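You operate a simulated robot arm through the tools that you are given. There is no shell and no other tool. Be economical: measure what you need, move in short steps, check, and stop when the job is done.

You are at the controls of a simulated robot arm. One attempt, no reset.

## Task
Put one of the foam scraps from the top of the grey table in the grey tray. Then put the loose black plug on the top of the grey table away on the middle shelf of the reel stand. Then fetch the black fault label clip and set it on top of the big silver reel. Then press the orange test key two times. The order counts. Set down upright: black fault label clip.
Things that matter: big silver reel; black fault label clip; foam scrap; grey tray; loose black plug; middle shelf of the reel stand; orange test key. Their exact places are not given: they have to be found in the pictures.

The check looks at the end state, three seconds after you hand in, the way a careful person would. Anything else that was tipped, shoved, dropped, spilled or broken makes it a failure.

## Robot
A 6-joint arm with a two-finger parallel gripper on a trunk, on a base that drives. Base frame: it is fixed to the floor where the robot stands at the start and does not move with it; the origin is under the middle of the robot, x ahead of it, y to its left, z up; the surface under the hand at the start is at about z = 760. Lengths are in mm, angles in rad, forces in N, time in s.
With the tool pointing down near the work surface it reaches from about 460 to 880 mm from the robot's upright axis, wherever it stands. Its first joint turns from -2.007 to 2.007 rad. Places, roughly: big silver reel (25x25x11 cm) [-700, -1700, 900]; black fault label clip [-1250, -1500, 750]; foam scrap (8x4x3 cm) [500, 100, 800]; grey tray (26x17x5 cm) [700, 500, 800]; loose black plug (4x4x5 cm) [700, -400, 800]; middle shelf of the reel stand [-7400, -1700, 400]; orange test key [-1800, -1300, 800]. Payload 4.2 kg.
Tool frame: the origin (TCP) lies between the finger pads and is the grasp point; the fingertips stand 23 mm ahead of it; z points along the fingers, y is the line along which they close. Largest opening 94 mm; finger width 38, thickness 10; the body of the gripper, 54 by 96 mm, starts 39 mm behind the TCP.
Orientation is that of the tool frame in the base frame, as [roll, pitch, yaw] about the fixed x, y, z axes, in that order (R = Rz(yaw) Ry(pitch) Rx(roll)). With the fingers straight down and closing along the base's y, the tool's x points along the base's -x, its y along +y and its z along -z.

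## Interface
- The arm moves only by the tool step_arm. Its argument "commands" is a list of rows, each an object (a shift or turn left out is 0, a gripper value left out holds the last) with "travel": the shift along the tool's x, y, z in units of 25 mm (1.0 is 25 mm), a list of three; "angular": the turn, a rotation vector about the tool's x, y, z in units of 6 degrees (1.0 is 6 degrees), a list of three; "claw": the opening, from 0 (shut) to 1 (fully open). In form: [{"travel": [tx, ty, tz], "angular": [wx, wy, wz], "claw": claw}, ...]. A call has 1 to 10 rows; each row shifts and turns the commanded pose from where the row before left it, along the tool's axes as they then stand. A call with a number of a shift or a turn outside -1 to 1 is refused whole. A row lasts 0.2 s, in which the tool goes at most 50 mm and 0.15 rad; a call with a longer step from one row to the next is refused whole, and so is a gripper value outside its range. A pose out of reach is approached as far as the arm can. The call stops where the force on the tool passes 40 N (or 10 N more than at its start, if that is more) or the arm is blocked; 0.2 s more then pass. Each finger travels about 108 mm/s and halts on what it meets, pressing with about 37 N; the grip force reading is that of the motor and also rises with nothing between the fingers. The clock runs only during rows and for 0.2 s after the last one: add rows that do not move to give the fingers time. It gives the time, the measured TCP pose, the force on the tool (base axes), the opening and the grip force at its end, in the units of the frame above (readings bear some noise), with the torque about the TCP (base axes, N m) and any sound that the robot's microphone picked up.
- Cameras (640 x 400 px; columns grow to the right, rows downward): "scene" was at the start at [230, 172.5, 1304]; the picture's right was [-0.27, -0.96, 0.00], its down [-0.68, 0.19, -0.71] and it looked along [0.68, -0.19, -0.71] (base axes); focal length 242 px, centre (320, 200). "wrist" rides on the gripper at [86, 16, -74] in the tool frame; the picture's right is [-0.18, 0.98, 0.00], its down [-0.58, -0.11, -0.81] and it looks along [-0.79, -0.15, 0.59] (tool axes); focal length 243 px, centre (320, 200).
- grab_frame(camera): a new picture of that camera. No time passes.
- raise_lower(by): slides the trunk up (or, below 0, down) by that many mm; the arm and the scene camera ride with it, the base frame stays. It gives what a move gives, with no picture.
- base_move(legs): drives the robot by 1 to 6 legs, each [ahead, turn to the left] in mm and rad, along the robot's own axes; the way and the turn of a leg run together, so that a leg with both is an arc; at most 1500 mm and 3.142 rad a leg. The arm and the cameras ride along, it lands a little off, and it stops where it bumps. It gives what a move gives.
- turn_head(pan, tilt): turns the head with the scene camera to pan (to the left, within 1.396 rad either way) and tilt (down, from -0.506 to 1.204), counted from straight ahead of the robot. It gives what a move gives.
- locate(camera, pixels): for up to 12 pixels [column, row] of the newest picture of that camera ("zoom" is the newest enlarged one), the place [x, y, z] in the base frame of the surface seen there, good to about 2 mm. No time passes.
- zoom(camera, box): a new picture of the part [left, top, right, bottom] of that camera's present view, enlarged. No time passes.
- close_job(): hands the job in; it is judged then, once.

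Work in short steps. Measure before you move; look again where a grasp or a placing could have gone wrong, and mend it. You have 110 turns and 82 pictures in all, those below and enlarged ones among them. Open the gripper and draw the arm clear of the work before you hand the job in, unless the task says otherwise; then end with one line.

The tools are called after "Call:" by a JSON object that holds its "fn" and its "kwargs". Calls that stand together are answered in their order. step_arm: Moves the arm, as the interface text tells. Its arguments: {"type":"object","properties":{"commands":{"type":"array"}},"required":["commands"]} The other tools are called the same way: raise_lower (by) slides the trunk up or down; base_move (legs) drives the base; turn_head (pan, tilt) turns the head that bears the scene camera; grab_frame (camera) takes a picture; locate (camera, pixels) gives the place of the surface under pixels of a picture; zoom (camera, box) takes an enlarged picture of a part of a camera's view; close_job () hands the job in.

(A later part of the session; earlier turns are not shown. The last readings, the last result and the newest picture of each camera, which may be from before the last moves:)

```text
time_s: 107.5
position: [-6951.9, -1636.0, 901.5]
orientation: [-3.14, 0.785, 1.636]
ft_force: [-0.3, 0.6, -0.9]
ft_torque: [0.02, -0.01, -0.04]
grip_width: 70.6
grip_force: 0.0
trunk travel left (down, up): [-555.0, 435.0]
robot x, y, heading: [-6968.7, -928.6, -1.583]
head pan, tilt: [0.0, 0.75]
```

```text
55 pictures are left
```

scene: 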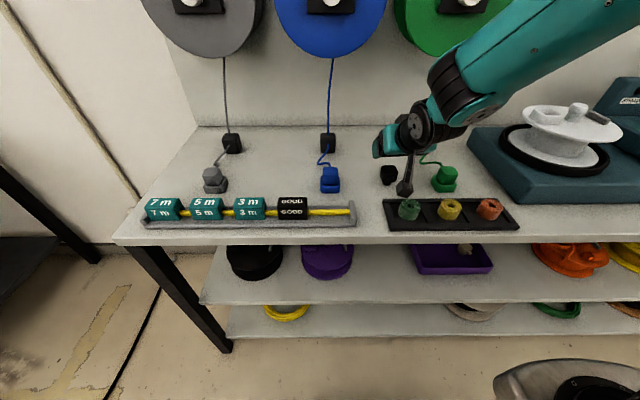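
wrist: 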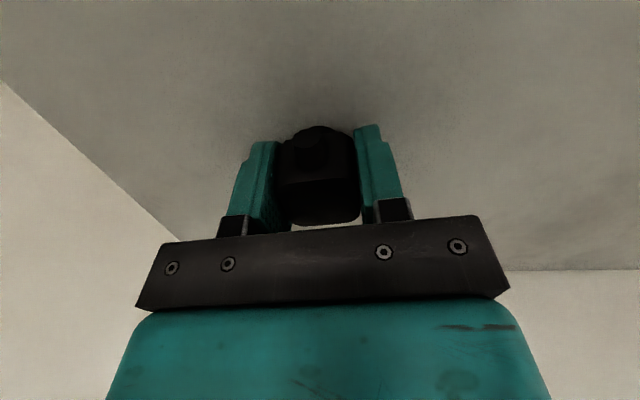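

The camera bracket hangs near the green puck (409,205) at 45°; I check the puck height and the bracket to choose a safer tilt.

Call:
{"fn": "locate", "kwargs": {"camera": "scene", "pixels": [[409, 203], [404, 188], [405, 194], [400, 205], [400, 190], [409, 215], [388, 172]]}}

Call:
{"fn": "zoom", "kwargs": {"camera": "scene", "box": [350, 90, 470, 230]}}

```text
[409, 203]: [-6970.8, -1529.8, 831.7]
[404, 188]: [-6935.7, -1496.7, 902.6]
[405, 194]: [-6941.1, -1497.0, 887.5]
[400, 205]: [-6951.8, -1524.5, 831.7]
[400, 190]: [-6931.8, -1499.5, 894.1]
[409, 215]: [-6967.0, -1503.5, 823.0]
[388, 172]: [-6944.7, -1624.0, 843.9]
```

```text
2.86 times, centred on (410, 160) of scene
```

zoom: 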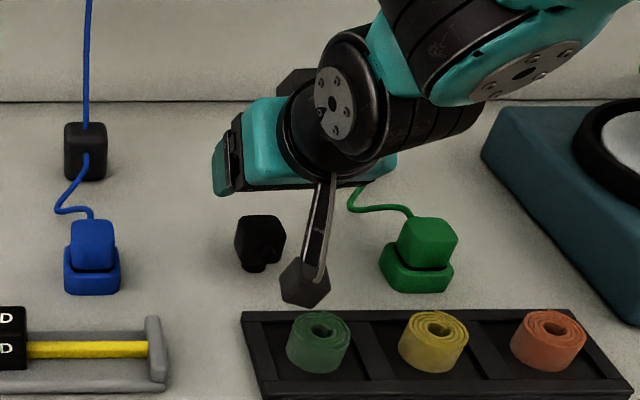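

Puck top is 832, too close at 45°. I go back to a 30° tilt (bracket then stays above ~845) and descend vertically 67 mm onto the plug.

Call:
{"fn": "step_arm", "kwargs": {"commands": [{"angular": [0, 1, 0]}, {"angular": [0, 1, 0]}, {"angular": [0, 0.5, 0]}, {}, {"travel": [0.335, 0, 0.58]}, {"travel": [0.335, 0, 0.58]}, {"travel": [0.335, 0, 0.58]}, {"travel": [0.335, 0, 0.58]}, {}]}}

Call:
{"fn": "grab_frame", "kwargs": {"camera": "wrist"}}

Call:
{"fn": "zoom", "kwargs": {"camera": "scene", "box": [350, 90, 470, 230]}}

```text
time_s: 109.5
position: [-6952.6, -1635.6, 833.6]
orientation: [-3.14, 0.522, 1.635]
ft_force: [0.1, 0.0, -0.7]
ft_torque: [0.05, 0.01, 0.0]
grip_width: 70.4
grip_force: 0.1
trunk travel left (down, up): [-555.0, 435.0]
robot x, y, heading: [-6968.7, -923.3, -1.581]
head pan, tilt: [0.0, 0.75]
```

```text
53 pictures are left
```

wrist: 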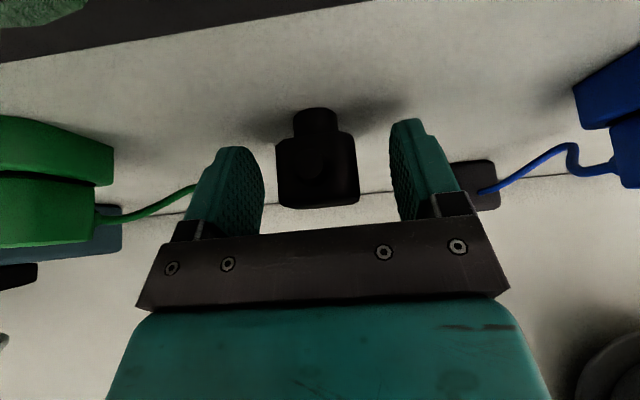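

```text
2.86 times, centred on (410, 160) of scene
```

zoom: 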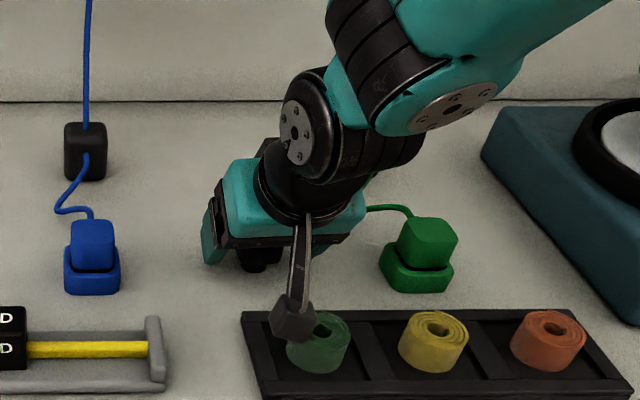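

Plug sits between the pads, bracket clear. I close, then lift straight up about 125 mm.

Call:
{"fn": "step_arm", "kwargs": {"commands": [{"claw": 0.2}, {"claw": 0.2}, {"claw": 0.2}, {"claw": 0.2}, {"travel": [-0.5, 0, -0.866]}, {"travel": [-0.5, 0, -0.866]}, {"travel": [-0.5, 0, -0.866]}, {"travel": [-0.5, 0, -0.866]}, {"travel": [-0.5, 0, -0.866]}, {}]}}

Call:
{"fn": "grab_frame", "kwargs": {"camera": "wrist"}}

```text
time_s: 111.7
position: [-6950.8, -1636.9, 956.7]
orientation: [-3.139, 0.522, 1.633]
ft_force: [0.6, 0.2, -1.2]
ft_torque: [0.02, 0.07, -0.01]
grip_width: 35.3
grip_force: 36.8
trunk travel left (down, up): [-555.0, 435.0]
robot x, y, heading: [-6969.2, -924.1, -1.58]
head pan, tilt: [0.0, 0.75]
```

```text
51 pictures are left
```

wrist: 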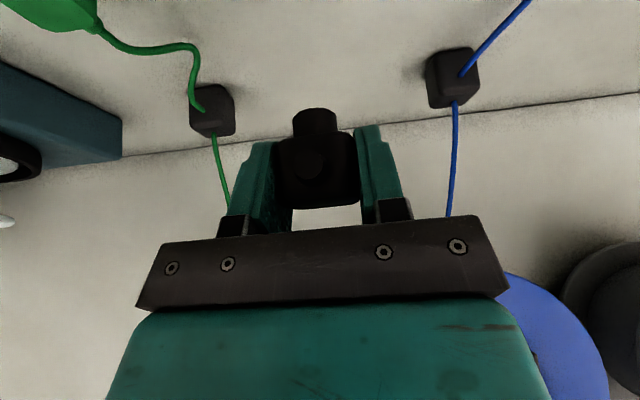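

Plug held upright relative to the tilted tool (bottom = TCP−34). I back out 330 mm, then lower the trunk 370 mm in front of the stand.

Call:
{"fn": "base_move", "kwargs": {"legs": [[-330, 0]]}}

Call:
{"fn": "raise_lower", "kwargs": {"by": -370}}

Call:
{"fn": "step_arm", "kwargs": {"commands": [{"travel": [0.2, -0.8, 0.346]}, {"travel": [0.2, -0.8, 0.346]}, {"travel": [0.5, 0, 0.866]}, {"travel": [0.5, 0, 0.866]}, {}]}}

Call:
{"fn": "grab_frame", "kwargs": {"camera": "scene"}}

```text
time_s: 113.8
position: [-6948.4, -1312.8, 956.1]
orientation: [-3.139, 0.521, 1.633]
ft_force: [0.4, -0.1, -0.8]
ft_torque: [0.02, 0.04, -0.04]
grip_width: 35.6
grip_force: 36.5
trunk travel left (down, up): [-555.0, 435.0]
robot x, y, heading: [-6964.9, -604.3, -1.584]
head pan, tilt: [0.0, 0.75]
```

```text
time_s: 117.4
position: [-6948.6, -1312.5, 586.8]
orientation: [-3.139, 0.522, 1.635]
ft_force: [-0.5, -0.6, -1.3]
ft_torque: [0.0, 0.01, -0.02]
grip_width: 35.6
grip_force: 37.0
trunk travel left (down, up): [-185.0, 805.0]
robot x, y, heading: [-6963.8, -603.2, -1.577]
head pan, tilt: [0.0, 0.75]
```

```text
time_s: 118.6
position: [-6987.9, -1316.1, 517.0]
orientation: [-3.14, 0.522, 1.634]
ft_force: [0.5, -0.2, -0.9]
ft_torque: [0.0, 0.01, -0.05]
grip_width: 35.6
grip_force: 36.9
trunk travel left (down, up): [-185.0, 805.0]
robot x, y, heading: [-6971.4, -601.2, -1.58]
head pan, tilt: [0.0, 0.75]
```

```text
50 pictures are left
```

scene: 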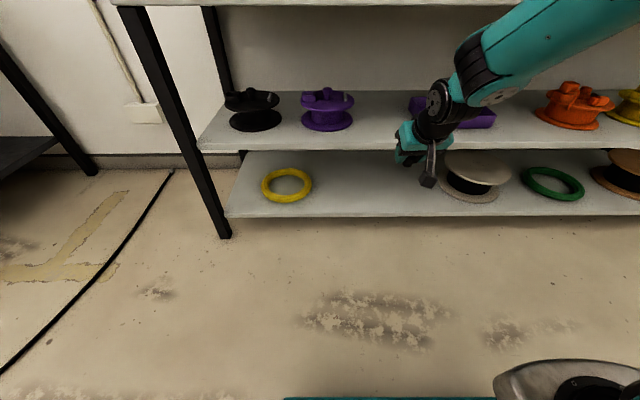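

I check where the forearm and wrist lie relative to the overhang (y<-1470 at z≥765) after a further 230 mm forward.

Call:
{"fn": "locate", "kwargs": {"camera": "scene", "pixels": [[470, 50], [480, 90], [540, 50], [440, 95], [560, 15], [600, 10], [350, 2], [360, 140], [405, 150], [410, 125], [390, 110], [350, 115]]}}

```text
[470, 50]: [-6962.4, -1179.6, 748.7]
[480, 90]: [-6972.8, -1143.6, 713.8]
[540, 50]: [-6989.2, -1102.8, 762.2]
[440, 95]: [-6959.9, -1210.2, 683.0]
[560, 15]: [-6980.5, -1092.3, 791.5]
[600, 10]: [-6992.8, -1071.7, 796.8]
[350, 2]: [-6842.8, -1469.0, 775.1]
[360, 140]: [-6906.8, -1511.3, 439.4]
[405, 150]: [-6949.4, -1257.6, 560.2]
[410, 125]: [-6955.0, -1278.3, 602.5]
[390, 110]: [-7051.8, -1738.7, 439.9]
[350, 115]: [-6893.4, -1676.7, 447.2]
```

Wrist will end near y≈-1410 and below the underside; clear. I lower 27 mm and drive in 215 mm.

Call:
{"fn": "raise_lower", "kwargs": {"by": -27}}

Call:
{"fn": "base_move", "kwargs": {"legs": [[215, 0]]}}

Call:
{"fn": "grab_frame", "kwargs": {"camera": "scene"}}

```text
time_s: 119.3
position: [-6987.7, -1314.9, 490.4]
orientation: [-3.141, 0.522, 1.634]
ft_force: [0.4, -0.3, -0.5]
ft_torque: [0.01, -0.01, 0.03]
grip_width: 35.4
grip_force: 37.0
trunk travel left (down, up): [-158.0, 832.0]
robot x, y, heading: [-6966.9, -602.1, -1.582]
head pan, tilt: [0.0, 0.75]
```

```text
time_s: 121.0
position: [-6988.5, -1530.9, 489.5]
orientation: [-3.14, 0.522, 1.637]
ft_force: [0.3, 0.5, -0.3]
ft_torque: [-0.03, 0.01, 0.04]
grip_width: 35.2
grip_force: 36.8
trunk travel left (down, up): [-158.0, 832.0]
robot x, y, heading: [-6971.0, -819.7, -1.581]
head pan, tilt: [0.0, 0.75]
```

```text
49 pictures are left
```

scene: 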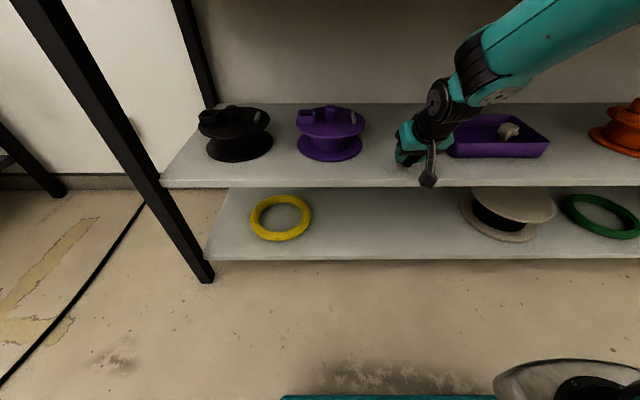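

Inside with clear margins. I go 35 mm deeper, then lower 13 mm.

Call:
{"fn": "base_move", "kwargs": {"legs": [[35, 0]]}}

Call:
{"fn": "step_arm", "kwargs": {"commands": [{"travel": [0.13, 0, 0.225]}, {"travel": [0.13, 0, 0.225]}, {}]}}

Call:
{"fn": "zoom", "kwargs": {"camera": "scene", "box": [370, 80, 490, 200]}}

```text
time_s: 121.9
position: [-6986.9, -1567.7, 488.7]
orientation: [-3.139, 0.521, 1.638]
ft_force: [-0.6, -0.3, -0.1]
ft_torque: [-0.01, 0.0, -0.01]
grip_width: 35.3
grip_force: 37.0
trunk travel left (down, up): [-158.0, 832.0]
robot x, y, heading: [-6963.2, -850.4, -1.576]
head pan, tilt: [0.0, 0.75]
```

```text
time_s: 122.7
position: [-6987.2, -1566.7, 477.4]
orientation: [-3.138, 0.521, 1.637]
ft_force: [-0.1, 0.0, -0.3]
ft_torque: [-0.02, -0.02, -0.02]
grip_width: 35.4
grip_force: 37.1
trunk travel left (down, up): [-158.0, 832.0]
robot x, y, heading: [-6968.6, -853.9, -1.58]
head pan, tilt: [0.0, 0.75]
```

```text
3.33 times, centred on (430, 140) of scene
```

zoom: 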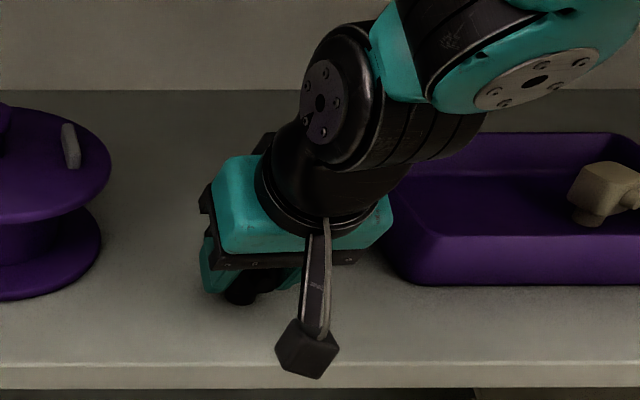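

Bottom is about 3 mm above the shelf. I lower 3 mm, open to 60 mm, and withdraw horizontally toward the robot.

Call:
{"fn": "step_arm", "kwargs": {"commands": [{"travel": [0.06, 0, 0.104]}, {}, {"claw": 0.68}, {"claw": 0.68}, {"claw": 0.68}, {"travel": [0.5, 0, -0.5]}, {"travel": [0.7, 0, -0.5]}, {"travel": [0.866, 0, -0.5]}, {"travel": [0.866, 0, -0.5]}, {}]}}

Call:
{"fn": "grab_frame", "kwargs": {"camera": "scene"}}

```text
time_s: 124.9
position: [-6993.4, -1478.2, 482.4]
orientation: [-3.141, 0.522, 1.637]
ft_force: [-0.1, -0.1, -0.2]
ft_torque: [0.0, 0.01, -0.02]
grip_width: 64.0
grip_force: 0.0
trunk travel left (down, up): [-158.0, 832.0]
robot x, y, heading: [-6971.5, -849.9, -1.579]
head pan, tilt: [0.0, 0.75]
```

```text
47 pictures are left
```

scene: 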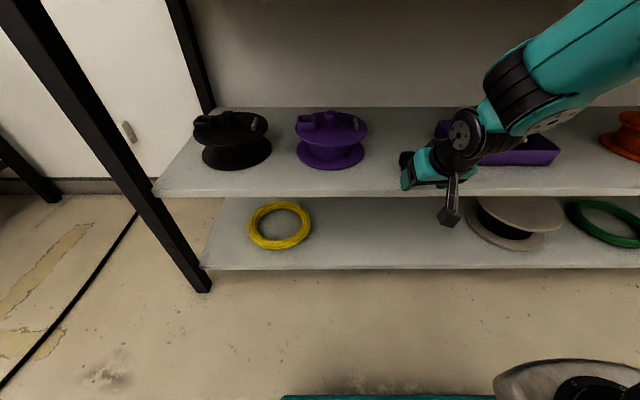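

The gripper hides the plug. I back off 350 mm and look.

Call:
{"fn": "base_move", "kwargs": {"legs": [[-350, 0]]}}

Call:
{"fn": "zoom", "kwargs": {"camera": "scene", "box": [280, 60, 480, 190]}}

```text
time_s: 127.2
position: [-6990.9, -1124.0, 482.1]
orientation: [-3.139, 0.523, 1.64]
ft_force: [-0.5, 0.7, -0.5]
ft_torque: [-0.01, 0.0, 0.0]
grip_width: 64.2
grip_force: 0.0
trunk travel left (down, up): [-158.0, 832.0]
robot x, y, heading: [-6965.9, -497.7, -1.578]
head pan, tilt: [0.0, 0.75]
```

```text
3.08 times, centred on (380, 125) of scene
```

zoom: 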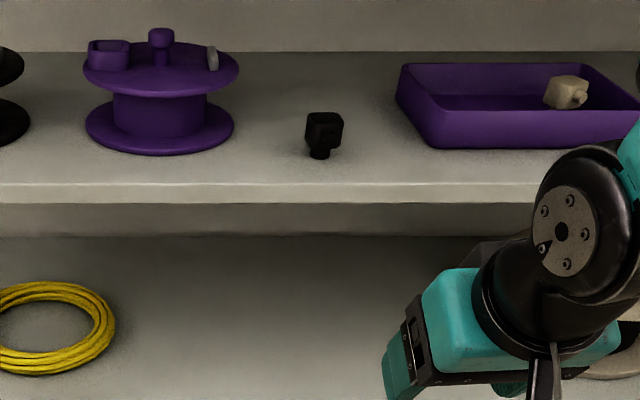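

The plug stands upright on the middle shelf. I raise the trunk 450 mm, un-tilt the tool, and drive back along the aisle.

Call:
{"fn": "raise_lower", "kwargs": {"by": 450}}

Call:
{"fn": "step_arm", "kwargs": {"commands": [{"angular": [0, 1, 0]}, {"angular": [0, 1, 0]}, {"angular": [0, 1, 0]}, {"angular": [0, 1, 0]}, {"angular": [0, 1, 0]}, {"travel": [1, 0, 0]}, {"travel": [1, 0, 0]}, {"travel": [1, 0, 0]}, {"travel": [1, 0, 0]}, {}]}}

Call:
{"fn": "base_move", "kwargs": {"legs": [[0, 1.575], [1500, 0], [1500, 0], [1500, 0], [1050, 0]]}}

Call:
{"fn": "turn_head", "kwargs": {"pan": -0.9, "tilt": 0.5}}

Call:
{"fn": "grab_frame", "kwargs": {"camera": "scene"}}

```text
refused: 450 is not a number from -400 to 400
```

```text
time_s: 129.4
position: [-6997.3, -1026.3, 482.1]
orientation: [-3.141, -0.002, 1.639]
ft_force: [-0.1, 0.1, -0.5]
ft_torque: [0.02, 0.01, -0.01]
grip_width: 63.8
grip_force: 0.1
trunk travel left (down, up): [-158.0, 832.0]
robot x, y, heading: [-6964.3, -502.7, -1.574]
head pan, tilt: [0.0, 0.75]
```

```text
time_s: 159.7
position: [-879.6, -468.7, 481.8]
orientation: [-3.14, -0.003, -3.031]
ft_force: [-0.1, 0.5, 0.7]
ft_torque: [-0.01, -0.03, -0.01]
grip_width: 63.9
grip_force: 0.1
trunk travel left (down, up): [-158.0, 832.0]
robot x, y, heading: [-1410.6, -459.9, 0.034]
head pan, tilt: [0.0, 0.75]
```

```text
time_s: 160.9
position: [-880.1, -470.1, 482.9]
orientation: [-3.141, -0.001, -3.033]
ft_force: [0.6, 0.6, 0.0]
ft_torque: [0.0, 0.01, -0.01]
grip_width: 63.7
grip_force: 0.1
trunk travel left (down, up): [-158.0, 832.0]
robot x, y, heading: [-1409.0, -462.4, 0.034]
head pan, tilt: [-0.901, 0.499]
```

```text
45 pictures are left
```

scene: 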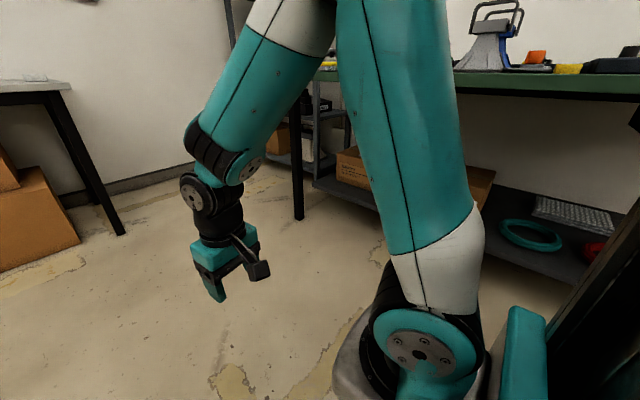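

The trunk is still low (450 was refused); I raise 400 then 60, turn right to face the green bench, and look.

Call:
{"fn": "raise_lower", "kwargs": {"by": 400}}

Call:
{"fn": "raise_lower", "kwargs": {"by": 80}}

Call:
{"fn": "base_move", "kwargs": {"legs": [[0, -1.6]]}}

Call:
{"fn": "turn_head", "kwargs": {"pan": 0.0, "tilt": 0.55}}

Call:
{"fn": "grab_frame", "kwargs": {"camera": "scene"}}

```text
time_s: 164.8
position: [-879.7, -468.5, 881.8]
orientation: [-3.14, -0.001, -3.033]
ft_force: [-0.6, -1.4, 0.3]
ft_torque: [0.0, -0.03, 0.01]
grip_width: 64.0
grip_force: 0.0
trunk travel left (down, up): [-558.0, 432.0]
robot x, y, heading: [-1409.1, -457.9, 0.034]
head pan, tilt: [-0.901, 0.499]
```

```text
time_s: 165.9
position: [-879.5, -469.7, 962.5]
orientation: [-3.14, -0.002, -3.031]
ft_force: [0.5, -0.8, -0.3]
ft_torque: [0.01, 0.0, -0.01]
grip_width: 63.9
grip_force: 0.1
trunk travel left (down, up): [-638.0, 352.0]
robot x, y, heading: [-1408.4, -461.7, 0.036]
head pan, tilt: [-0.901, 0.499]
```

```text
time_s: 170.1
position: [-1411.2, -988.5, 964.1]
orientation: [-3.139, 0.0, 1.691]
ft_force: [0.3, -0.5, -0.4]
ft_torque: [0.0, 0.02, 0.0]
grip_width: 63.8
grip_force: 0.1
trunk travel left (down, up): [-638.0, 352.0]
robot x, y, heading: [-1412.1, -459.4, -1.521]
head pan, tilt: [-0.901, 0.499]
```

```text
time_s: 171.3
position: [-1410.8, -988.9, 962.8]
orientation: [-3.141, -0.002, 1.692]
ft_force: [-0.7, 0.2, -0.4]
ft_torque: [-0.02, 0.01, -0.01]
grip_width: 64.0
grip_force: 0.0
trunk travel left (down, up): [-638.0, 352.0]
robot x, y, heading: [-1410.7, -464.5, -1.523]
head pan, tilt: [0.0, 0.55]
```

```text
44 pictures are left
```

scene: 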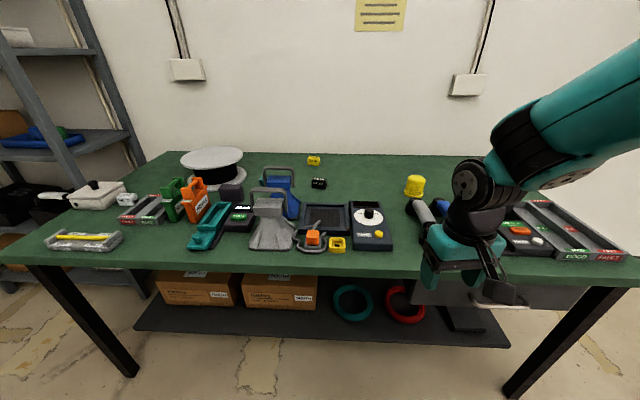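

Now I enlarge the bench areas: the left part with the reel (212,165) and the centre items.

Call:
{"fn": "zoom", "kwargs": {"camera": "scene", "box": [40, 130, 260, 270]}}

Call:
{"fn": "zoom", "kwargs": {"camera": "scene", "box": [240, 140, 460, 270]}}

```text
2.86 times, centred on (150, 200) of scene
```

zoom: 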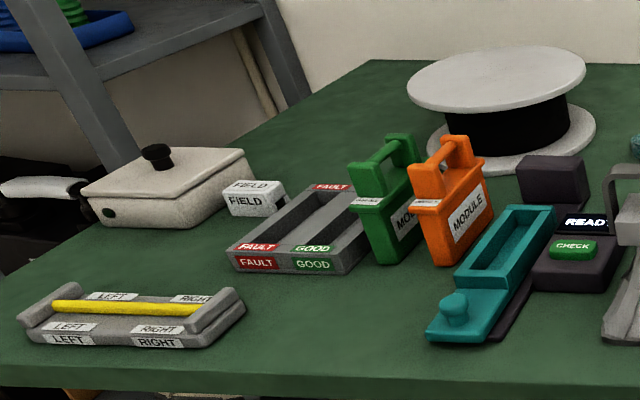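

```text
2.91 times, centred on (350, 205) of scene
```

zoom: 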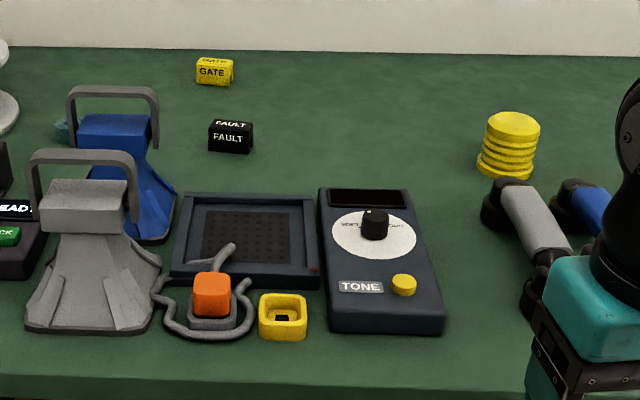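

The black FAULT clip is at (230,136) of the second zoom. I measure it, its neighbours, and the reel top.

Call:
{"fn": "locate", "kwargs": {"camera": "zoom", "pixels": [[211, 123], [222, 119], [252, 124], [244, 130], [231, 136], [212, 146], [248, 150], [230, 152], [150, 120], [215, 190], [214, 75], [270, 175]]}}

Call:
{"fn": "locate", "kwargs": {"camera": "scene", "pixels": [[212, 158], [183, 160], [242, 155], [212, 150], [212, 167], [225, 180], [320, 185], [278, 178]]}}

Call:
{"fn": "zoom", "kwargs": {"camera": "scene", "box": [290, 160, 350, 200]}}

```text
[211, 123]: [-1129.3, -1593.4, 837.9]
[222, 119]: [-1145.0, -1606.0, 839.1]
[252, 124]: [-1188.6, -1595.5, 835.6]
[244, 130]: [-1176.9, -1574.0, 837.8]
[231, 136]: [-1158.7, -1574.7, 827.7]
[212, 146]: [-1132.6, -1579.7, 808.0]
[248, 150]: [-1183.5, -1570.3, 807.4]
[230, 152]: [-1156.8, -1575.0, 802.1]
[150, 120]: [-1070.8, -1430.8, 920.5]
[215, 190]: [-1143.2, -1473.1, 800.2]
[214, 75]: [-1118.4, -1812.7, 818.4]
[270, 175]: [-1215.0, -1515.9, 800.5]
```

```text
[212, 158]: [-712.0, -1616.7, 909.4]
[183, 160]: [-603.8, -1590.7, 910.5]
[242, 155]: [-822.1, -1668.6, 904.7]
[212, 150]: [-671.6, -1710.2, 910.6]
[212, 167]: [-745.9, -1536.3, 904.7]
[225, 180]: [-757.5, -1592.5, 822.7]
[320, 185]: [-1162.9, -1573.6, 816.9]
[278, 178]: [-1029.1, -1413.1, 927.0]
```

```text
10.00 times, centred on (320, 180) of scene
```

zoom: 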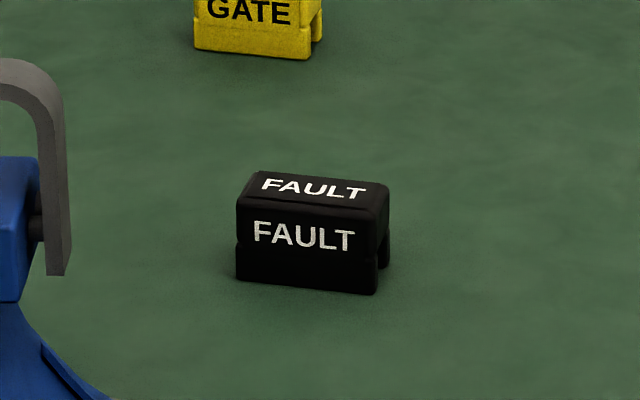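

I measure the clip's corners from this zoom and the bench's front edge and underside.

Call:
{"fn": "locate", "kwargs": {"camera": "zoom", "pixels": [[262, 176], [380, 190], [370, 208], [245, 198], [240, 275], [372, 288], [385, 262], [315, 190]]}}

Call:
{"fn": "locate", "kwargs": {"camera": "scene", "pixels": [[200, 268], [400, 272], [135, 370], [505, 390], [300, 335], [140, 328], [200, 262]]}}

```text
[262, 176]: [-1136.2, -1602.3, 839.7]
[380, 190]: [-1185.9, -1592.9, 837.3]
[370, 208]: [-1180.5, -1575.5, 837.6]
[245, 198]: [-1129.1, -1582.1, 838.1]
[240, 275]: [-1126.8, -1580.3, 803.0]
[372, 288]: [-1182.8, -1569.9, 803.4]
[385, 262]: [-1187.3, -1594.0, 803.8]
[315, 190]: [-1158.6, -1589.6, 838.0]
```

```text
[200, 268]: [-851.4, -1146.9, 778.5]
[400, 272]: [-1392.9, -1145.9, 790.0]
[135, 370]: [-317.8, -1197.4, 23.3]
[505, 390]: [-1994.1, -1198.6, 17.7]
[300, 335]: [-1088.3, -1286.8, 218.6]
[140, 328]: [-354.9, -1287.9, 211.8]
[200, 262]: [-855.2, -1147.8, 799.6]
```

Clip centre ≈ (-1158,-1588), long axis along (-0.98,0.17), z 800–839; bench front at y=-1147. I turn slightly left and drive 370 mm toward it, with the trunk 40 mm higher for clearance.

Call:
{"fn": "raise_lower", "kwargs": {"by": 40}}

Call:
{"fn": "base_move", "kwargs": {"legs": [[0, 0.17], [370, 0]]}}

Call:
{"fn": "grab_frame", "kwargs": {"camera": "scene"}}

```text
time_s: 172.2
position: [-1411.8, -988.4, 1002.4]
orientation: [-3.139, 0.0, 1.69]
ft_force: [-0.7, 0.7, -0.3]
ft_torque: [0.03, 0.0, 0.01]
grip_width: 64.1
grip_force: 0.0
trunk travel left (down, up): [-678.0, 312.0]
robot x, y, heading: [-1408.9, -457.8, -1.523]
head pan, tilt: [0.0, 0.55]
```

```text
time_s: 175.2
position: [-1251.7, -1350.9, 1003.2]
orientation: [-3.139, -0.001, 1.846]
ft_force: [0.3, 0.2, 1.2]
ft_torque: [-0.02, -0.02, -0.02]
grip_width: 64.1
grip_force: 0.0
trunk travel left (down, up): [-678.0, 312.0]
robot x, y, heading: [-1327.6, -830.4, -1.367]
head pan, tilt: [0.0, 0.55]
```

```text
40 pictures are left
```

scene: 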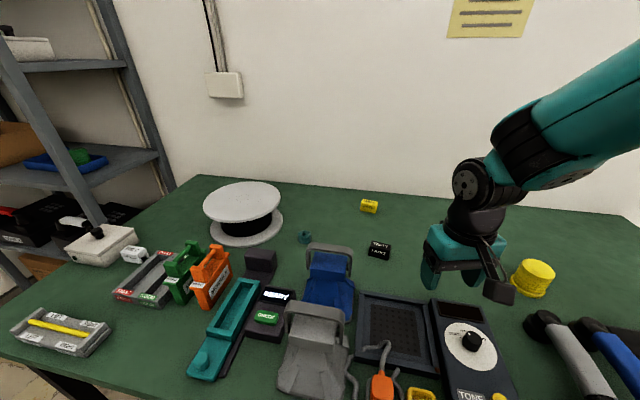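

A closer view: clip at (379,250), reel top around (243,202). I zoom on the clip and measure both.

Call:
{"fn": "zoom", "kwargs": {"camera": "scene", "box": [350, 230, 410, 270]}}

Call:
{"fn": "locate", "kwargs": {"camera": "scene", "pixels": [[243, 200], [207, 200], [279, 200], [243, 184], [243, 218], [255, 212], [225, 190]]}}

```text
10.00 times, centred on (380, 250) of scene
```

zoom: 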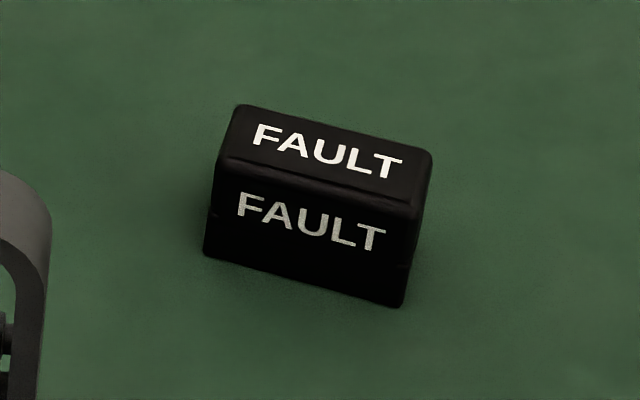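

```text
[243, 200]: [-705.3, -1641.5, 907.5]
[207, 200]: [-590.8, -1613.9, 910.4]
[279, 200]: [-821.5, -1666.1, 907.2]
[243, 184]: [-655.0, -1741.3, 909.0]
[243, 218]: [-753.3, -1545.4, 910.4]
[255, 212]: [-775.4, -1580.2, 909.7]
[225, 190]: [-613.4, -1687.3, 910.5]
```

Call:
{"fn": "locate", "kwargs": {"camera": "zoom", "pixels": [[242, 112], [425, 155], [410, 205], [225, 160], [208, 250], [400, 300], [325, 158]]}}

```text
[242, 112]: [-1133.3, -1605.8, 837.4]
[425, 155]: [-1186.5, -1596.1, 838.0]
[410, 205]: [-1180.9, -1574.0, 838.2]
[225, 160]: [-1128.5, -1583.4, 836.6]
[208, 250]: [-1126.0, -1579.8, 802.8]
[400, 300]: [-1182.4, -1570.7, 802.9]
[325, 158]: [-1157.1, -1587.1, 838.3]
```

Centre (-1157,-1590), needed tool yaw ≈ 2.96. I shift over it, then rotate the tool −10.66 units, opening fully.

Call:
{"fn": "step_arm", "kwargs": {"commands": [{"travel": [-1, 0.104, 0], "claw": 1}, {"travel": [-1, 0.104, 0]}, {"travel": [-1, 0.104, 0]}, {"travel": [-1, 0.104, 0]}, {"travel": [-1, 0.104, 0]}, {"travel": [-1, 0.104, 0]}, {"travel": [-1, 0.104, 0]}, {"travel": [-1, 0.104, 0]}, {"travel": [-1, 0.104, 0]}, {"travel": [-1, 0.104, 0]}]}}

Call:
{"fn": "step_arm", "kwargs": {"commands": [{"travel": [-0.2, 0, 0], "angular": [0, 0, -0.66]}, {"angular": [0, 0, -1]}, {"angular": [0, 0, -1]}, {"angular": [0, 0, -1]}, {"angular": [0, 0, -1]}, {"angular": [0, 0, -1]}, {"angular": [0, 0, -1]}, {"angular": [0, 0, -1]}, {"angular": [0, 0, -1]}, {"angular": [0, 0, -1]}]}}

Call:
{"fn": "step_arm", "kwargs": {"commands": [{"angular": [0, 0, -1]}, {}, {}]}}

Call:
{"fn": "grab_frame", "kwargs": {"camera": "wrist"}}

```text
time_s: 177.4
position: [-1157.1, -1583.6, 1001.8]
orientation: [-3.14, -0.003, 1.846]
ft_force: [0.7, 0.6, 0.1]
ft_torque: [0.0, 0.02, -0.03]
grip_width: 93.8
grip_force: 0.0
trunk travel left (down, up): [-678.0, 312.0]
robot x, y, heading: [-1331.3, -825.0, -1.369]
head pan, tilt: [0.0, 0.55]
```

```text
time_s: 179.6
position: [-1156.6, -1588.2, 1002.7]
orientation: [-3.141, -0.002, 2.86]
ft_force: [0.7, 0.3, 0.2]
ft_torque: [0.0, -0.02, -0.01]
grip_width: 93.8
grip_force: 0.1
trunk travel left (down, up): [-678.0, 312.0]
robot x, y, heading: [-1329.4, -825.9, -1.366]
head pan, tilt: [0.0, 0.55]
```

```text
time_s: 180.4
position: [-1157.4, -1587.7, 1003.4]
orientation: [3.14, -0.002, 2.963]
ft_force: [-0.3, -0.4, 0.1]
ft_torque: [-0.01, 0.01, 0.0]
grip_width: 94.2
grip_force: 0.0
trunk travel left (down, up): [-678.0, 312.0]
robot x, y, heading: [-1327.8, -826.3, -1.365]
head pan, tilt: [0.0, 0.55]
```

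```text
38 pictures are left
```

wrist: 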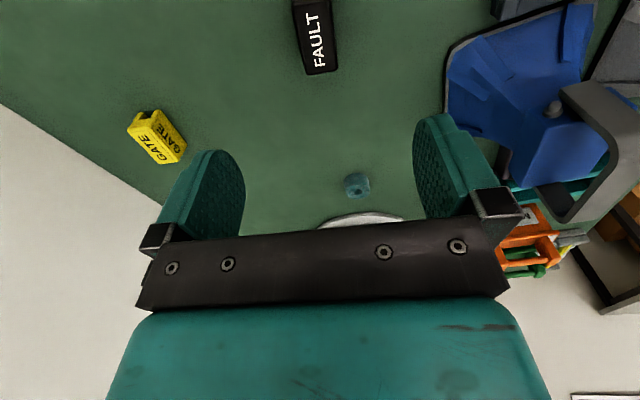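

Clip aligned with the fingers. I descend to just above it first (125 mm) and check.

Call:
{"fn": "step_arm", "kwargs": {"commands": [{"travel": [0, 0, 1]}, {"travel": [0, 0, 1]}, {"travel": [0, 0, 1]}, {"travel": [0, 0, 1]}, {"travel": [0, 0, 0.8]}, {}]}}

Call:
{"fn": "grab_frame", "kwargs": {"camera": "wrist"}}

```text
time_s: 181.8
position: [-1156.4, -1590.0, 882.0]
orientation: [3.141, -0.002, 2.964]
ft_force: [-0.7, 0.3, -0.1]
ft_torque: [-0.01, 0.03, -0.01]
grip_width: 93.8
grip_force: 0.1
trunk travel left (down, up): [-678.0, 312.0]
robot x, y, heading: [-1329.5, -827.5, -1.364]
head pan, tilt: [0.0, 0.55]
```

```text
37 pictures are left
```

wrist: 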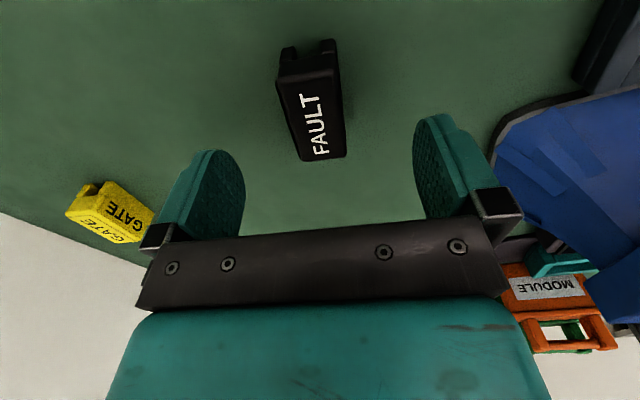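

Good alignment. I descend 54 mm to TCP ≈ 828 and close.

Call:
{"fn": "step_arm", "kwargs": {"commands": [{"travel": [0, 0, 0.8]}, {"travel": [0, 0, 0.8]}, {"travel": [0, 0, 0.55]}, {}, {"claw": 0.15}, {"claw": 0.15}, {"claw": 0.15}, {"claw": 0.15}, {}]}}

Call:
{"fn": "step_arm", "kwargs": {"commands": [{"travel": [0, 0, -0.9]}, {"travel": [0, 0, -1]}, {"travel": [0, 0, -1]}, {"travel": [0, 0, -1]}, {"travel": [0, 0, -1]}, {"travel": [0, 0, -1]}, {"travel": [0, 0, -1]}, {"travel": [0, 0, -1]}, {}]}}

Call:
{"fn": "grab_frame", "kwargs": {"camera": "wrist"}}

```text
time_s: 183.8
position: [-1156.1, -1588.0, 828.2]
orientation: [3.141, -0.003, 2.963]
ft_force: [-0.4, 0.2, -1.1]
ft_torque: [0.0, 0.02, 0.01]
grip_width: 31.1
grip_force: 37.2
trunk travel left (down, up): [-678.0, 312.0]
robot x, y, heading: [-1326.2, -825.8, -1.365]
head pan, tilt: [0.0, 0.55]
```

```text
time_s: 185.8
position: [-1157.1, -1587.1, 1028.1]
orientation: [3.14, -0.003, 2.964]
ft_force: [0.2, -0.6, -0.6]
ft_torque: [0.01, -0.01, 0.01]
grip_width: 31.2
grip_force: 36.2
trunk travel left (down, up): [-678.0, 312.0]
robot x, y, heading: [-1331.2, -827.1, -1.366]
head pan, tilt: [0.0, 0.55]
```

```text
36 pictures are left
```

wrist: 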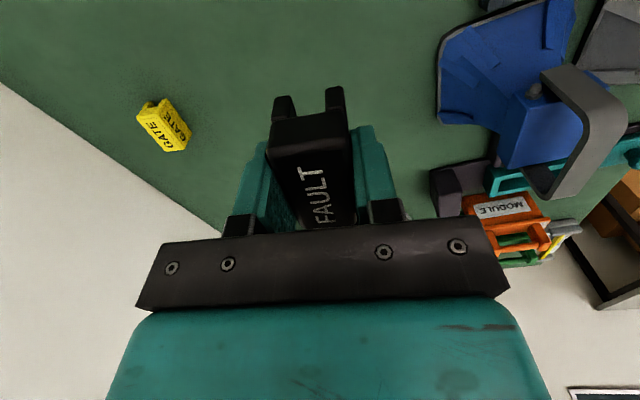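

Clip held (bottom = TCP−28). Reel centre ≈ (-705,-1641,910). I back off 300 mm, turn to +x, drive 567 mm, and turn back to face the reel.

Call:
{"fn": "base_move", "kwargs": {"legs": [[-300, 0], [0, 1.365], [567, 0]]}}

Call:
{"fn": "base_move", "kwargs": {"legs": [[0, -1.465]]}}

Call:
{"fn": "turn_head", "kwargs": {"pan": 0.0, "tilt": 0.6}}

Call:
{"fn": "grab_frame", "kwargs": {"camera": "scene"}}

```text
time_s: 194.0
position: [-57.6, -515.8, 1027.1]
orientation: [3.139, -0.001, -1.953]
ft_force: [-0.1, -0.3, -0.1]
ft_torque: [0.0, -0.02, 0.0]
grip_width: 31.1
grip_force: 37.2
trunk travel left (down, up): [-678.0, 312.0]
robot x, y, heading: [-837.9, -531.9, -0.002]
head pan, tilt: [0.0, 0.55]
```

```text
time_s: 198.0
position: [-731.4, -1303.8, 1027.4]
orientation: [3.14, -0.001, 2.873]
ft_force: [-0.4, -0.4, 0.1]
ft_torque: [-0.05, -0.01, 0.02]
grip_width: 31.1
grip_force: 36.6
trunk travel left (down, up): [-678.0, 312.0]
robot x, y, heading: [-832.7, -532.4, -1.457]
head pan, tilt: [0.0, 0.55]
```

```text
time_s: 198.6
position: [-730.1, -1302.7, 1027.5]
orientation: [3.141, 0.0, 2.874]
ft_force: [-1.0, -0.4, -0.1]
ft_torque: [-0.03, 0.01, -0.03]
grip_width: 30.9
grip_force: 36.5
trunk travel left (down, up): [-678.0, 312.0]
robot x, y, heading: [-833.3, -528.9, -1.462]
head pan, tilt: [0.0, 0.6]
```

```text
35 pictures are left
```

scene: 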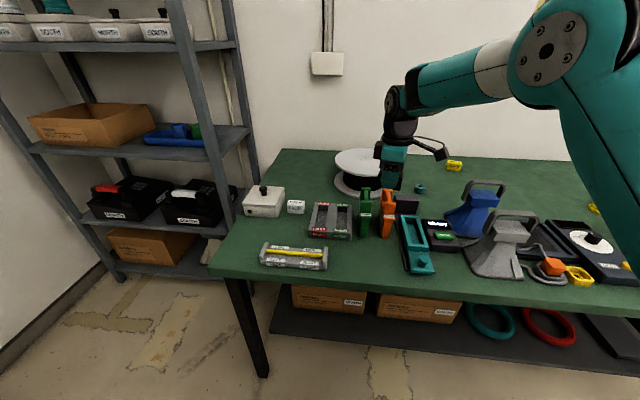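

All clear. I drive 300 mm ahead, which brings the TCP to about (-698,-1601) over the reel top.

Call:
{"fn": "base_move", "kwargs": {"legs": [[300, 0]]}}

Call:
{"fn": "grab_frame", "kwargs": {"camera": "scene"}}

```text
time_s: 200.7
position: [-693.9, -1602.9, 1026.5]
orientation: [3.14, -0.001, 2.878]
ft_force: [-0.7, -0.6, -0.6]
ft_torque: [-0.03, -0.01, 0.04]
grip_width: 31.1
grip_force: 36.7
trunk travel left (down, up): [-678.0, 312.0]
robot x, y, heading: [-800.5, -824.1, -1.461]
head pan, tilt: [0.0, 0.6]
```

```text
34 pictures are left
```

scene: 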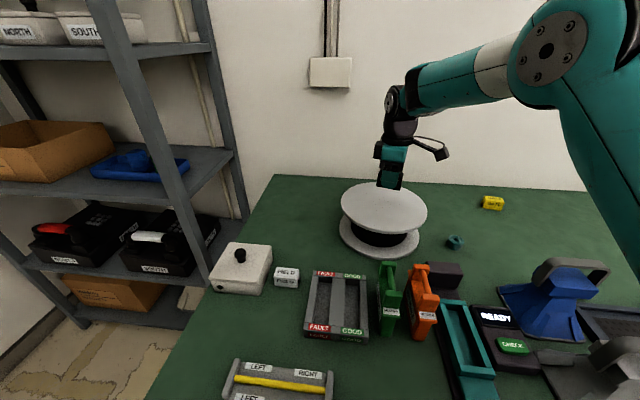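

I remeasure the reel top: edges near (344,206), (425,210), front (385,230), surface (385,212).

Call:
{"fn": "locate", "kwargs": {"camera": "scene", "pixels": [[344, 206], [425, 210], [385, 230], [385, 212], [365, 205], [405, 205], [370, 190], [385, 200]]}}

```text
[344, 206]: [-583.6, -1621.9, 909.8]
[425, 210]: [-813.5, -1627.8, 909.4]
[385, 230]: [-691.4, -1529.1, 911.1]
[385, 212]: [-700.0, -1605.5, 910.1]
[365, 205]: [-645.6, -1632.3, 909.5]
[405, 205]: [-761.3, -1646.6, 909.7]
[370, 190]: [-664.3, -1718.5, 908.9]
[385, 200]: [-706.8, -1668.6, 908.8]
```

Flat top, centre ≈ (-700,-1645), z 910. I shift 32 mm in, lower to TCP ≈ 942.

Call:
{"fn": "step_arm", "kwargs": {"commands": [{"travel": [-0.05, -0.65, 0]}, {"travel": [-0.05, -0.65, 0]}, {"travel": [0, 0, 0.9]}, {"travel": [0, 0, 0.9]}, {"travel": [0, 0, 0.9]}, {"travel": [0, 0, 0.65]}, {}, {}]}}

Call:
{"fn": "zoom", "kwargs": {"camera": "scene", "box": [320, 130, 460, 260]}}

```text
time_s: 202.5
position: [-702.1, -1634.5, 942.2]
orientation: [3.139, -0.002, 2.876]
ft_force: [-1.1, 0.3, -1.3]
ft_torque: [0.0, -0.01, 0.01]
grip_width: 31.3
grip_force: 37.0
trunk travel left (down, up): [-678.0, 312.0]
robot x, y, heading: [-799.3, -830.5, -1.453]
head pan, tilt: [0.0, 0.6]
```

```text
3.08 times, centred on (390, 195) of scene
```

zoom: 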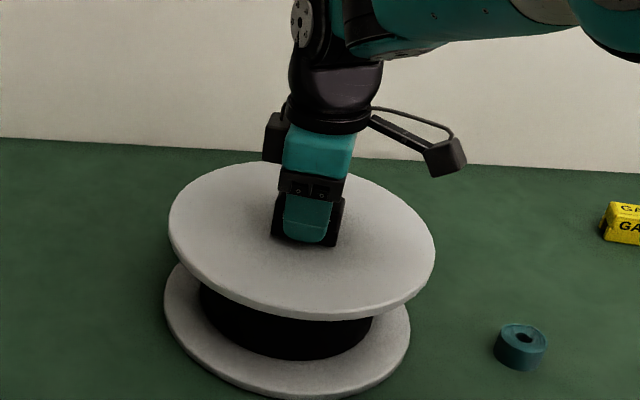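

About 4 mm to go. I lower 3 mm, then a touch more, release, and lift clear.

Call:
{"fn": "step_arm", "kwargs": {"commands": [{"travel": [0, 0, 0.1]}, {"travel": [0, 0, 0.06]}, {}, {"claw": 0.6}, {"claw": 0.6}, {"claw": 0.6}, {"travel": [0, 0, -0.6]}, {"travel": [0, 0, -1]}, {"travel": [0, 0, -1]}, {"travel": [0, 0, -1]}]}}

Call:
{"fn": "zoom", "kwargs": {"camera": "scene", "box": [320, 130, 460, 260]}}

```text
time_s: 204.7
position: [-702.0, -1634.7, 1029.9]
orientation: [-3.141, -0.003, 2.876]
ft_force: [-0.4, -0.5, -1.2]
ft_torque: [-0.03, -0.03, -0.02]
grip_width: 56.2
grip_force: 0.2
trunk travel left (down, up): [-678.0, 312.0]
robot x, y, heading: [-801.9, -832.2, -1.456]
head pan, tilt: [0.0, 0.6]
```

```text
3.08 times, centred on (390, 195) of scene
```

zoom: 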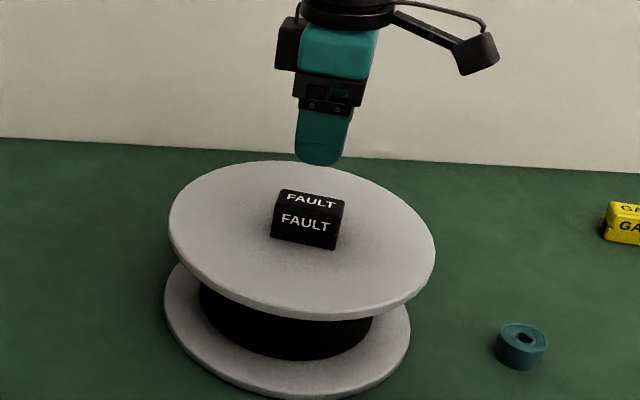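

The clip stands upright on the reel. I back off 300 mm, turn right, drive ~900 mm along -x, then turn back to the bench to find the orange key.

Call:
{"fn": "base_move", "kwargs": {"legs": [[-300, 0], [0, -1.68], [900, 0], [0, 1.57]]}}

Call:
{"fn": "turn_head", "kwargs": {"pan": 0.0, "tilt": 0.65}}

Call:
{"fn": "grab_frame", "kwargs": {"camera": "scene"}}

```text
time_s: 218.8
position: [-1720.6, -1362.9, 1029.4]
orientation: [3.14, -0.002, 2.765]
ft_force: [0.4, -0.3, 0.4]
ft_torque: [-0.06, -0.04, -0.01]
grip_width: 56.4
grip_force: 0.0
trunk travel left (down, up): [-678.0, 312.0]
robot x, y, heading: [-1733.1, -552.5, -1.572]
head pan, tilt: [0.0, 0.6]
```

```text
time_s: 219.5
position: [-1720.5, -1363.4, 1029.7]
orientation: [3.141, -0.002, 2.765]
ft_force: [0.4, -0.4, 0.3]
ft_torque: [0.07, 0.0, -0.04]
grip_width: 56.2
grip_force: 0.1
trunk travel left (down, up): [-678.0, 312.0]
robot x, y, heading: [-1729.9, -551.8, -1.566]
head pan, tilt: [0.0, 0.649]
```

```text
31 pictures are left
```

scene: 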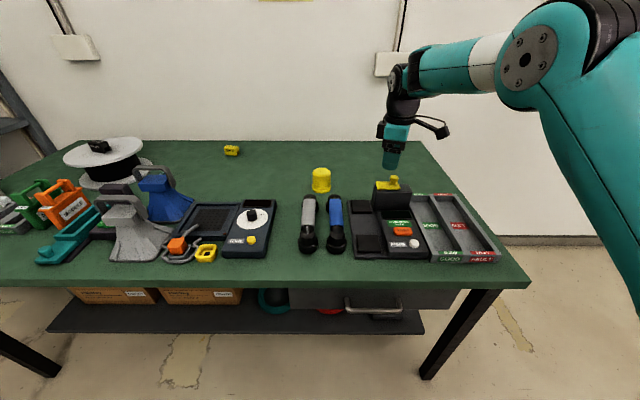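

The orange key on the black panel is at (403,230). I zoom and measure.

Call:
{"fn": "zoom", "kwargs": {"camera": "scene", "box": [335, 165, 465, 265]}}

Call:
{"fn": "locate", "kwargs": {"camera": "scene", "pixels": [[403, 230], [396, 230], [410, 230], [403, 234], [403, 238], [414, 243], [392, 200], [388, 184], [425, 215], [375, 242], [380, 225], [402, 222]]}}

```text
4.00 times, centred on (400, 215) of scene
```

zoom: 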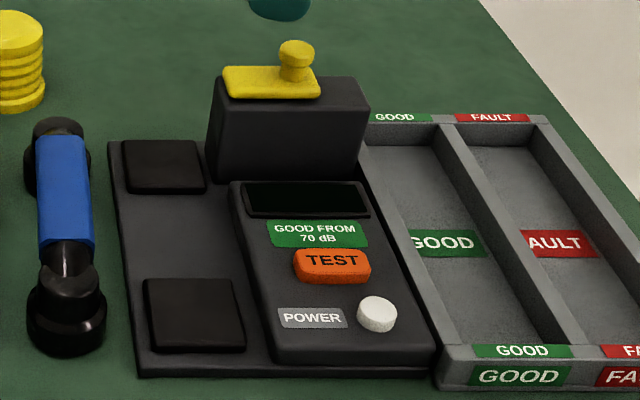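

```text
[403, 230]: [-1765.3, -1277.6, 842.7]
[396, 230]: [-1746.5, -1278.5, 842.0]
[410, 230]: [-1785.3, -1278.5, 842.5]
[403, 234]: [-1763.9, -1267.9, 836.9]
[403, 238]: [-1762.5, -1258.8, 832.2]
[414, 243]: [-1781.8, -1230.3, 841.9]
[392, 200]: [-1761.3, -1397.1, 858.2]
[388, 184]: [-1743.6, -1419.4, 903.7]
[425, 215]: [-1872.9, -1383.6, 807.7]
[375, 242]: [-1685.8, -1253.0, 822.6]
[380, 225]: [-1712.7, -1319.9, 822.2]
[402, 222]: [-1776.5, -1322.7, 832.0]
```

I refine the key's top centre and extents in the zoom, and close the gripper while moving above it with yaw ≈ π so the fingertip's length matches the key.

Call:
{"fn": "locate", "kwargs": {"camera": "zoom", "pixels": [[300, 252], [362, 255], [332, 249], [335, 268], [298, 266], [366, 270], [332, 260], [377, 303], [377, 308], [335, 276]]}}

Call:
{"fn": "step_arm", "kwargs": {"commands": [{"travel": [0.75, 0.655, 0], "claw": 0}, {"travel": [0.75, 0.655, 0]}, {"travel": [0.75, 0.655, 0]}, {"travel": [0.75, 0.655, 0]}, {"angular": [0, 0, -0.9]}, {"angular": [0, 0, -0.9]}, {"angular": [0, 0, -0.9]}, {"angular": [0, 0, -0.9]}, {}, {}]}}

```text
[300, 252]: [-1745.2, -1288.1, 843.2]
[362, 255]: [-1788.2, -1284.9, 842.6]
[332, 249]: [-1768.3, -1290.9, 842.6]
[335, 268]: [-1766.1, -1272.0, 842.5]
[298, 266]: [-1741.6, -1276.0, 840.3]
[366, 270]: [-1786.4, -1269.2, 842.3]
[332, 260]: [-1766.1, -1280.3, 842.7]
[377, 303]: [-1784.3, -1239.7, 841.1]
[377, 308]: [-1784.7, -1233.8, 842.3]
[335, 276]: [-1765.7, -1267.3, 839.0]
```

```text
time_s: 221.7
position: [-1767.4, -1275.0, 1030.3]
orientation: [3.141, -0.002, 3.141]
ft_force: [-1.0, 0.5, -0.8]
ft_torque: [0.0, 0.0, 0.0]
grip_width: 0.1
grip_force: 37.2
trunk travel left (down, up): [-678.0, 312.0]
robot x, y, heading: [-1729.3, -554.5, -1.564]
head pan, tilt: [0.0, 0.649]
```

Key centre ≈ (-1766,-1280), top 843. I shift 5 mm and descend to TCP ≈ 880 (tips at 857), then check.

Call:
{"fn": "step_arm", "kwargs": {"commands": [{"travel": [-0.05, -0.2, 1]}, {"travel": [0, 0, 1]}, {"travel": [0, 0, 1]}, {"travel": [0, 0, 1]}, {"travel": [0, 0, 1]}, {"travel": [0, 0, 1]}, {}]}}

Call:
{"fn": "zoom", "kwargs": {"camera": "scene", "box": [335, 165, 465, 265]}}

Call:
{"fn": "grab_frame", "kwargs": {"camera": "wrist"}}

```text
time_s: 223.3
position: [-1765.3, -1280.5, 879.9]
orientation: [3.138, -0.001, -3.14]
ft_force: [-0.5, 0.4, 0.8]
ft_torque: [0.03, -0.04, -0.02]
grip_width: 0.2
grip_force: 37.3
trunk travel left (down, up): [-678.0, 312.0]
robot x, y, heading: [-1732.1, -555.5, -1.566]
head pan, tilt: [0.0, 0.649]
```

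```text
4.00 times, centred on (400, 215) of scene
```

zoom: 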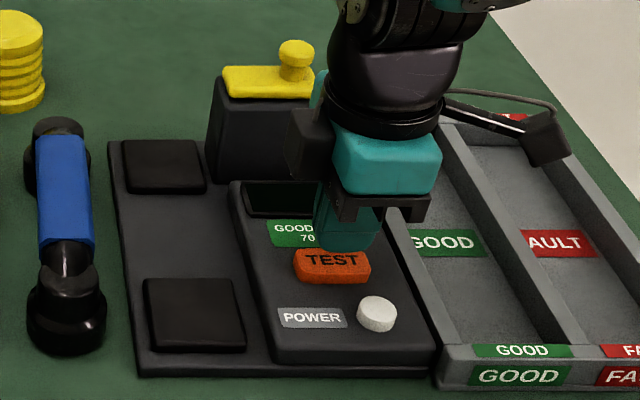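

```text
28 pictures are left
```

wrist: 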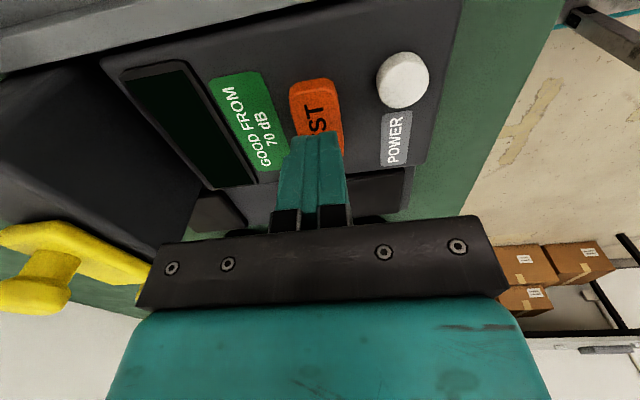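

Tips are above the TEST key only, POWER clear. I press gently in small steps watching force and sound.

Call:
{"fn": "step_arm", "kwargs": {"commands": [{"travel": [0, 0, 0.4]}, {"travel": [0, 0, 0.12]}, {"travel": [0, 0, 0.12]}, {"travel": [0, 0, 0.08]}]}}

```text
time_s: 224.3
position: [-1766.7, -1279.8, 862.0]
orientation: [3.139, -0.003, 3.14]
ft_force: [-1.4, -0.4, 1.3]
ft_torque: [0.0, -0.01, -0.01]
grip_width: 0.0
grip_force: 37.1
trunk travel left (down, up): [-678.0, 312.0]
robot x, y, heading: [-1732.1, -554.2, -1.57]
head pan, tilt: [0.0, 0.649]
heard: click
```

A click was heard: first press. I lift 15 mm to release fully.

Call:
{"fn": "step_arm", "kwargs": {"commands": [{"travel": [0, 0, -0.3]}, {"travel": [0, 0, -0.3]}, {}, {}]}}

Call:
{"fn": "zoom", "kwargs": {"camera": "scene", "box": [335, 165, 465, 265]}}

```text
time_s: 225.3
position: [-1765.9, -1280.3, 876.4]
orientation: [3.139, -0.002, -3.141]
ft_force: [0.7, 0.8, 0.0]
ft_torque: [0.02, 0.03, 0.02]
grip_width: 0.0
grip_force: 37.6
trunk travel left (down, up): [-678.0, 312.0]
robot x, y, heading: [-1731.1, -553.0, -1.566]
head pan, tilt: [0.0, 0.649]
```

```text
4.00 times, centred on (400, 215) of scene
```

zoom: 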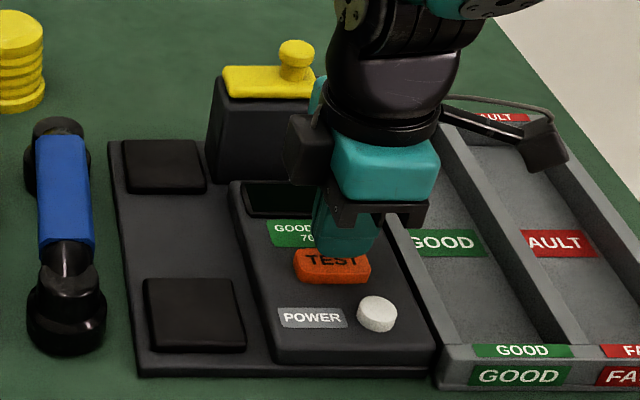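

The key is released. I press a second time the same way.

Call:
{"fn": "step_arm", "kwargs": {"commands": [{"travel": [0, 0, 0.3]}, {"travel": [0, 0, 0.12]}, {"travel": [0, 0, 0.12]}, {"travel": [0, 0, 0.06]}]}}

```text
time_s: 226.3
position: [-1766.4, -1278.5, 862.9]
orientation: [3.141, -0.003, -3.141]
ft_force: [-0.2, 0.6, 0.2]
ft_torque: [0.02, -0.03, 0.03]
grip_width: 0.0
grip_force: 37.0
trunk travel left (down, up): [-678.0, 312.0]
robot x, y, heading: [-1731.7, -553.7, -1.571]
head pan, tilt: [0.0, 0.649]
```

No click this time yet; I go down in further small steps.

Call:
{"fn": "step_arm", "kwargs": {"commands": [{"travel": [0, 0, 0.04]}]}}

```text
time_s: 226.7
position: [-1764.8, -1278.9, 860.7]
orientation: [3.141, -0.002, -3.14]
ft_force: [-0.3, 0.3, 1.8]
ft_torque: [0.03, -0.05, 0.02]
grip_width: 0.1
grip_force: 37.0
trunk travel left (down, up): [-678.0, 312.0]
robot x, y, heading: [-1730.6, -552.5, -1.567]
head pan, tilt: [0.0, 0.649]
heard: click
```

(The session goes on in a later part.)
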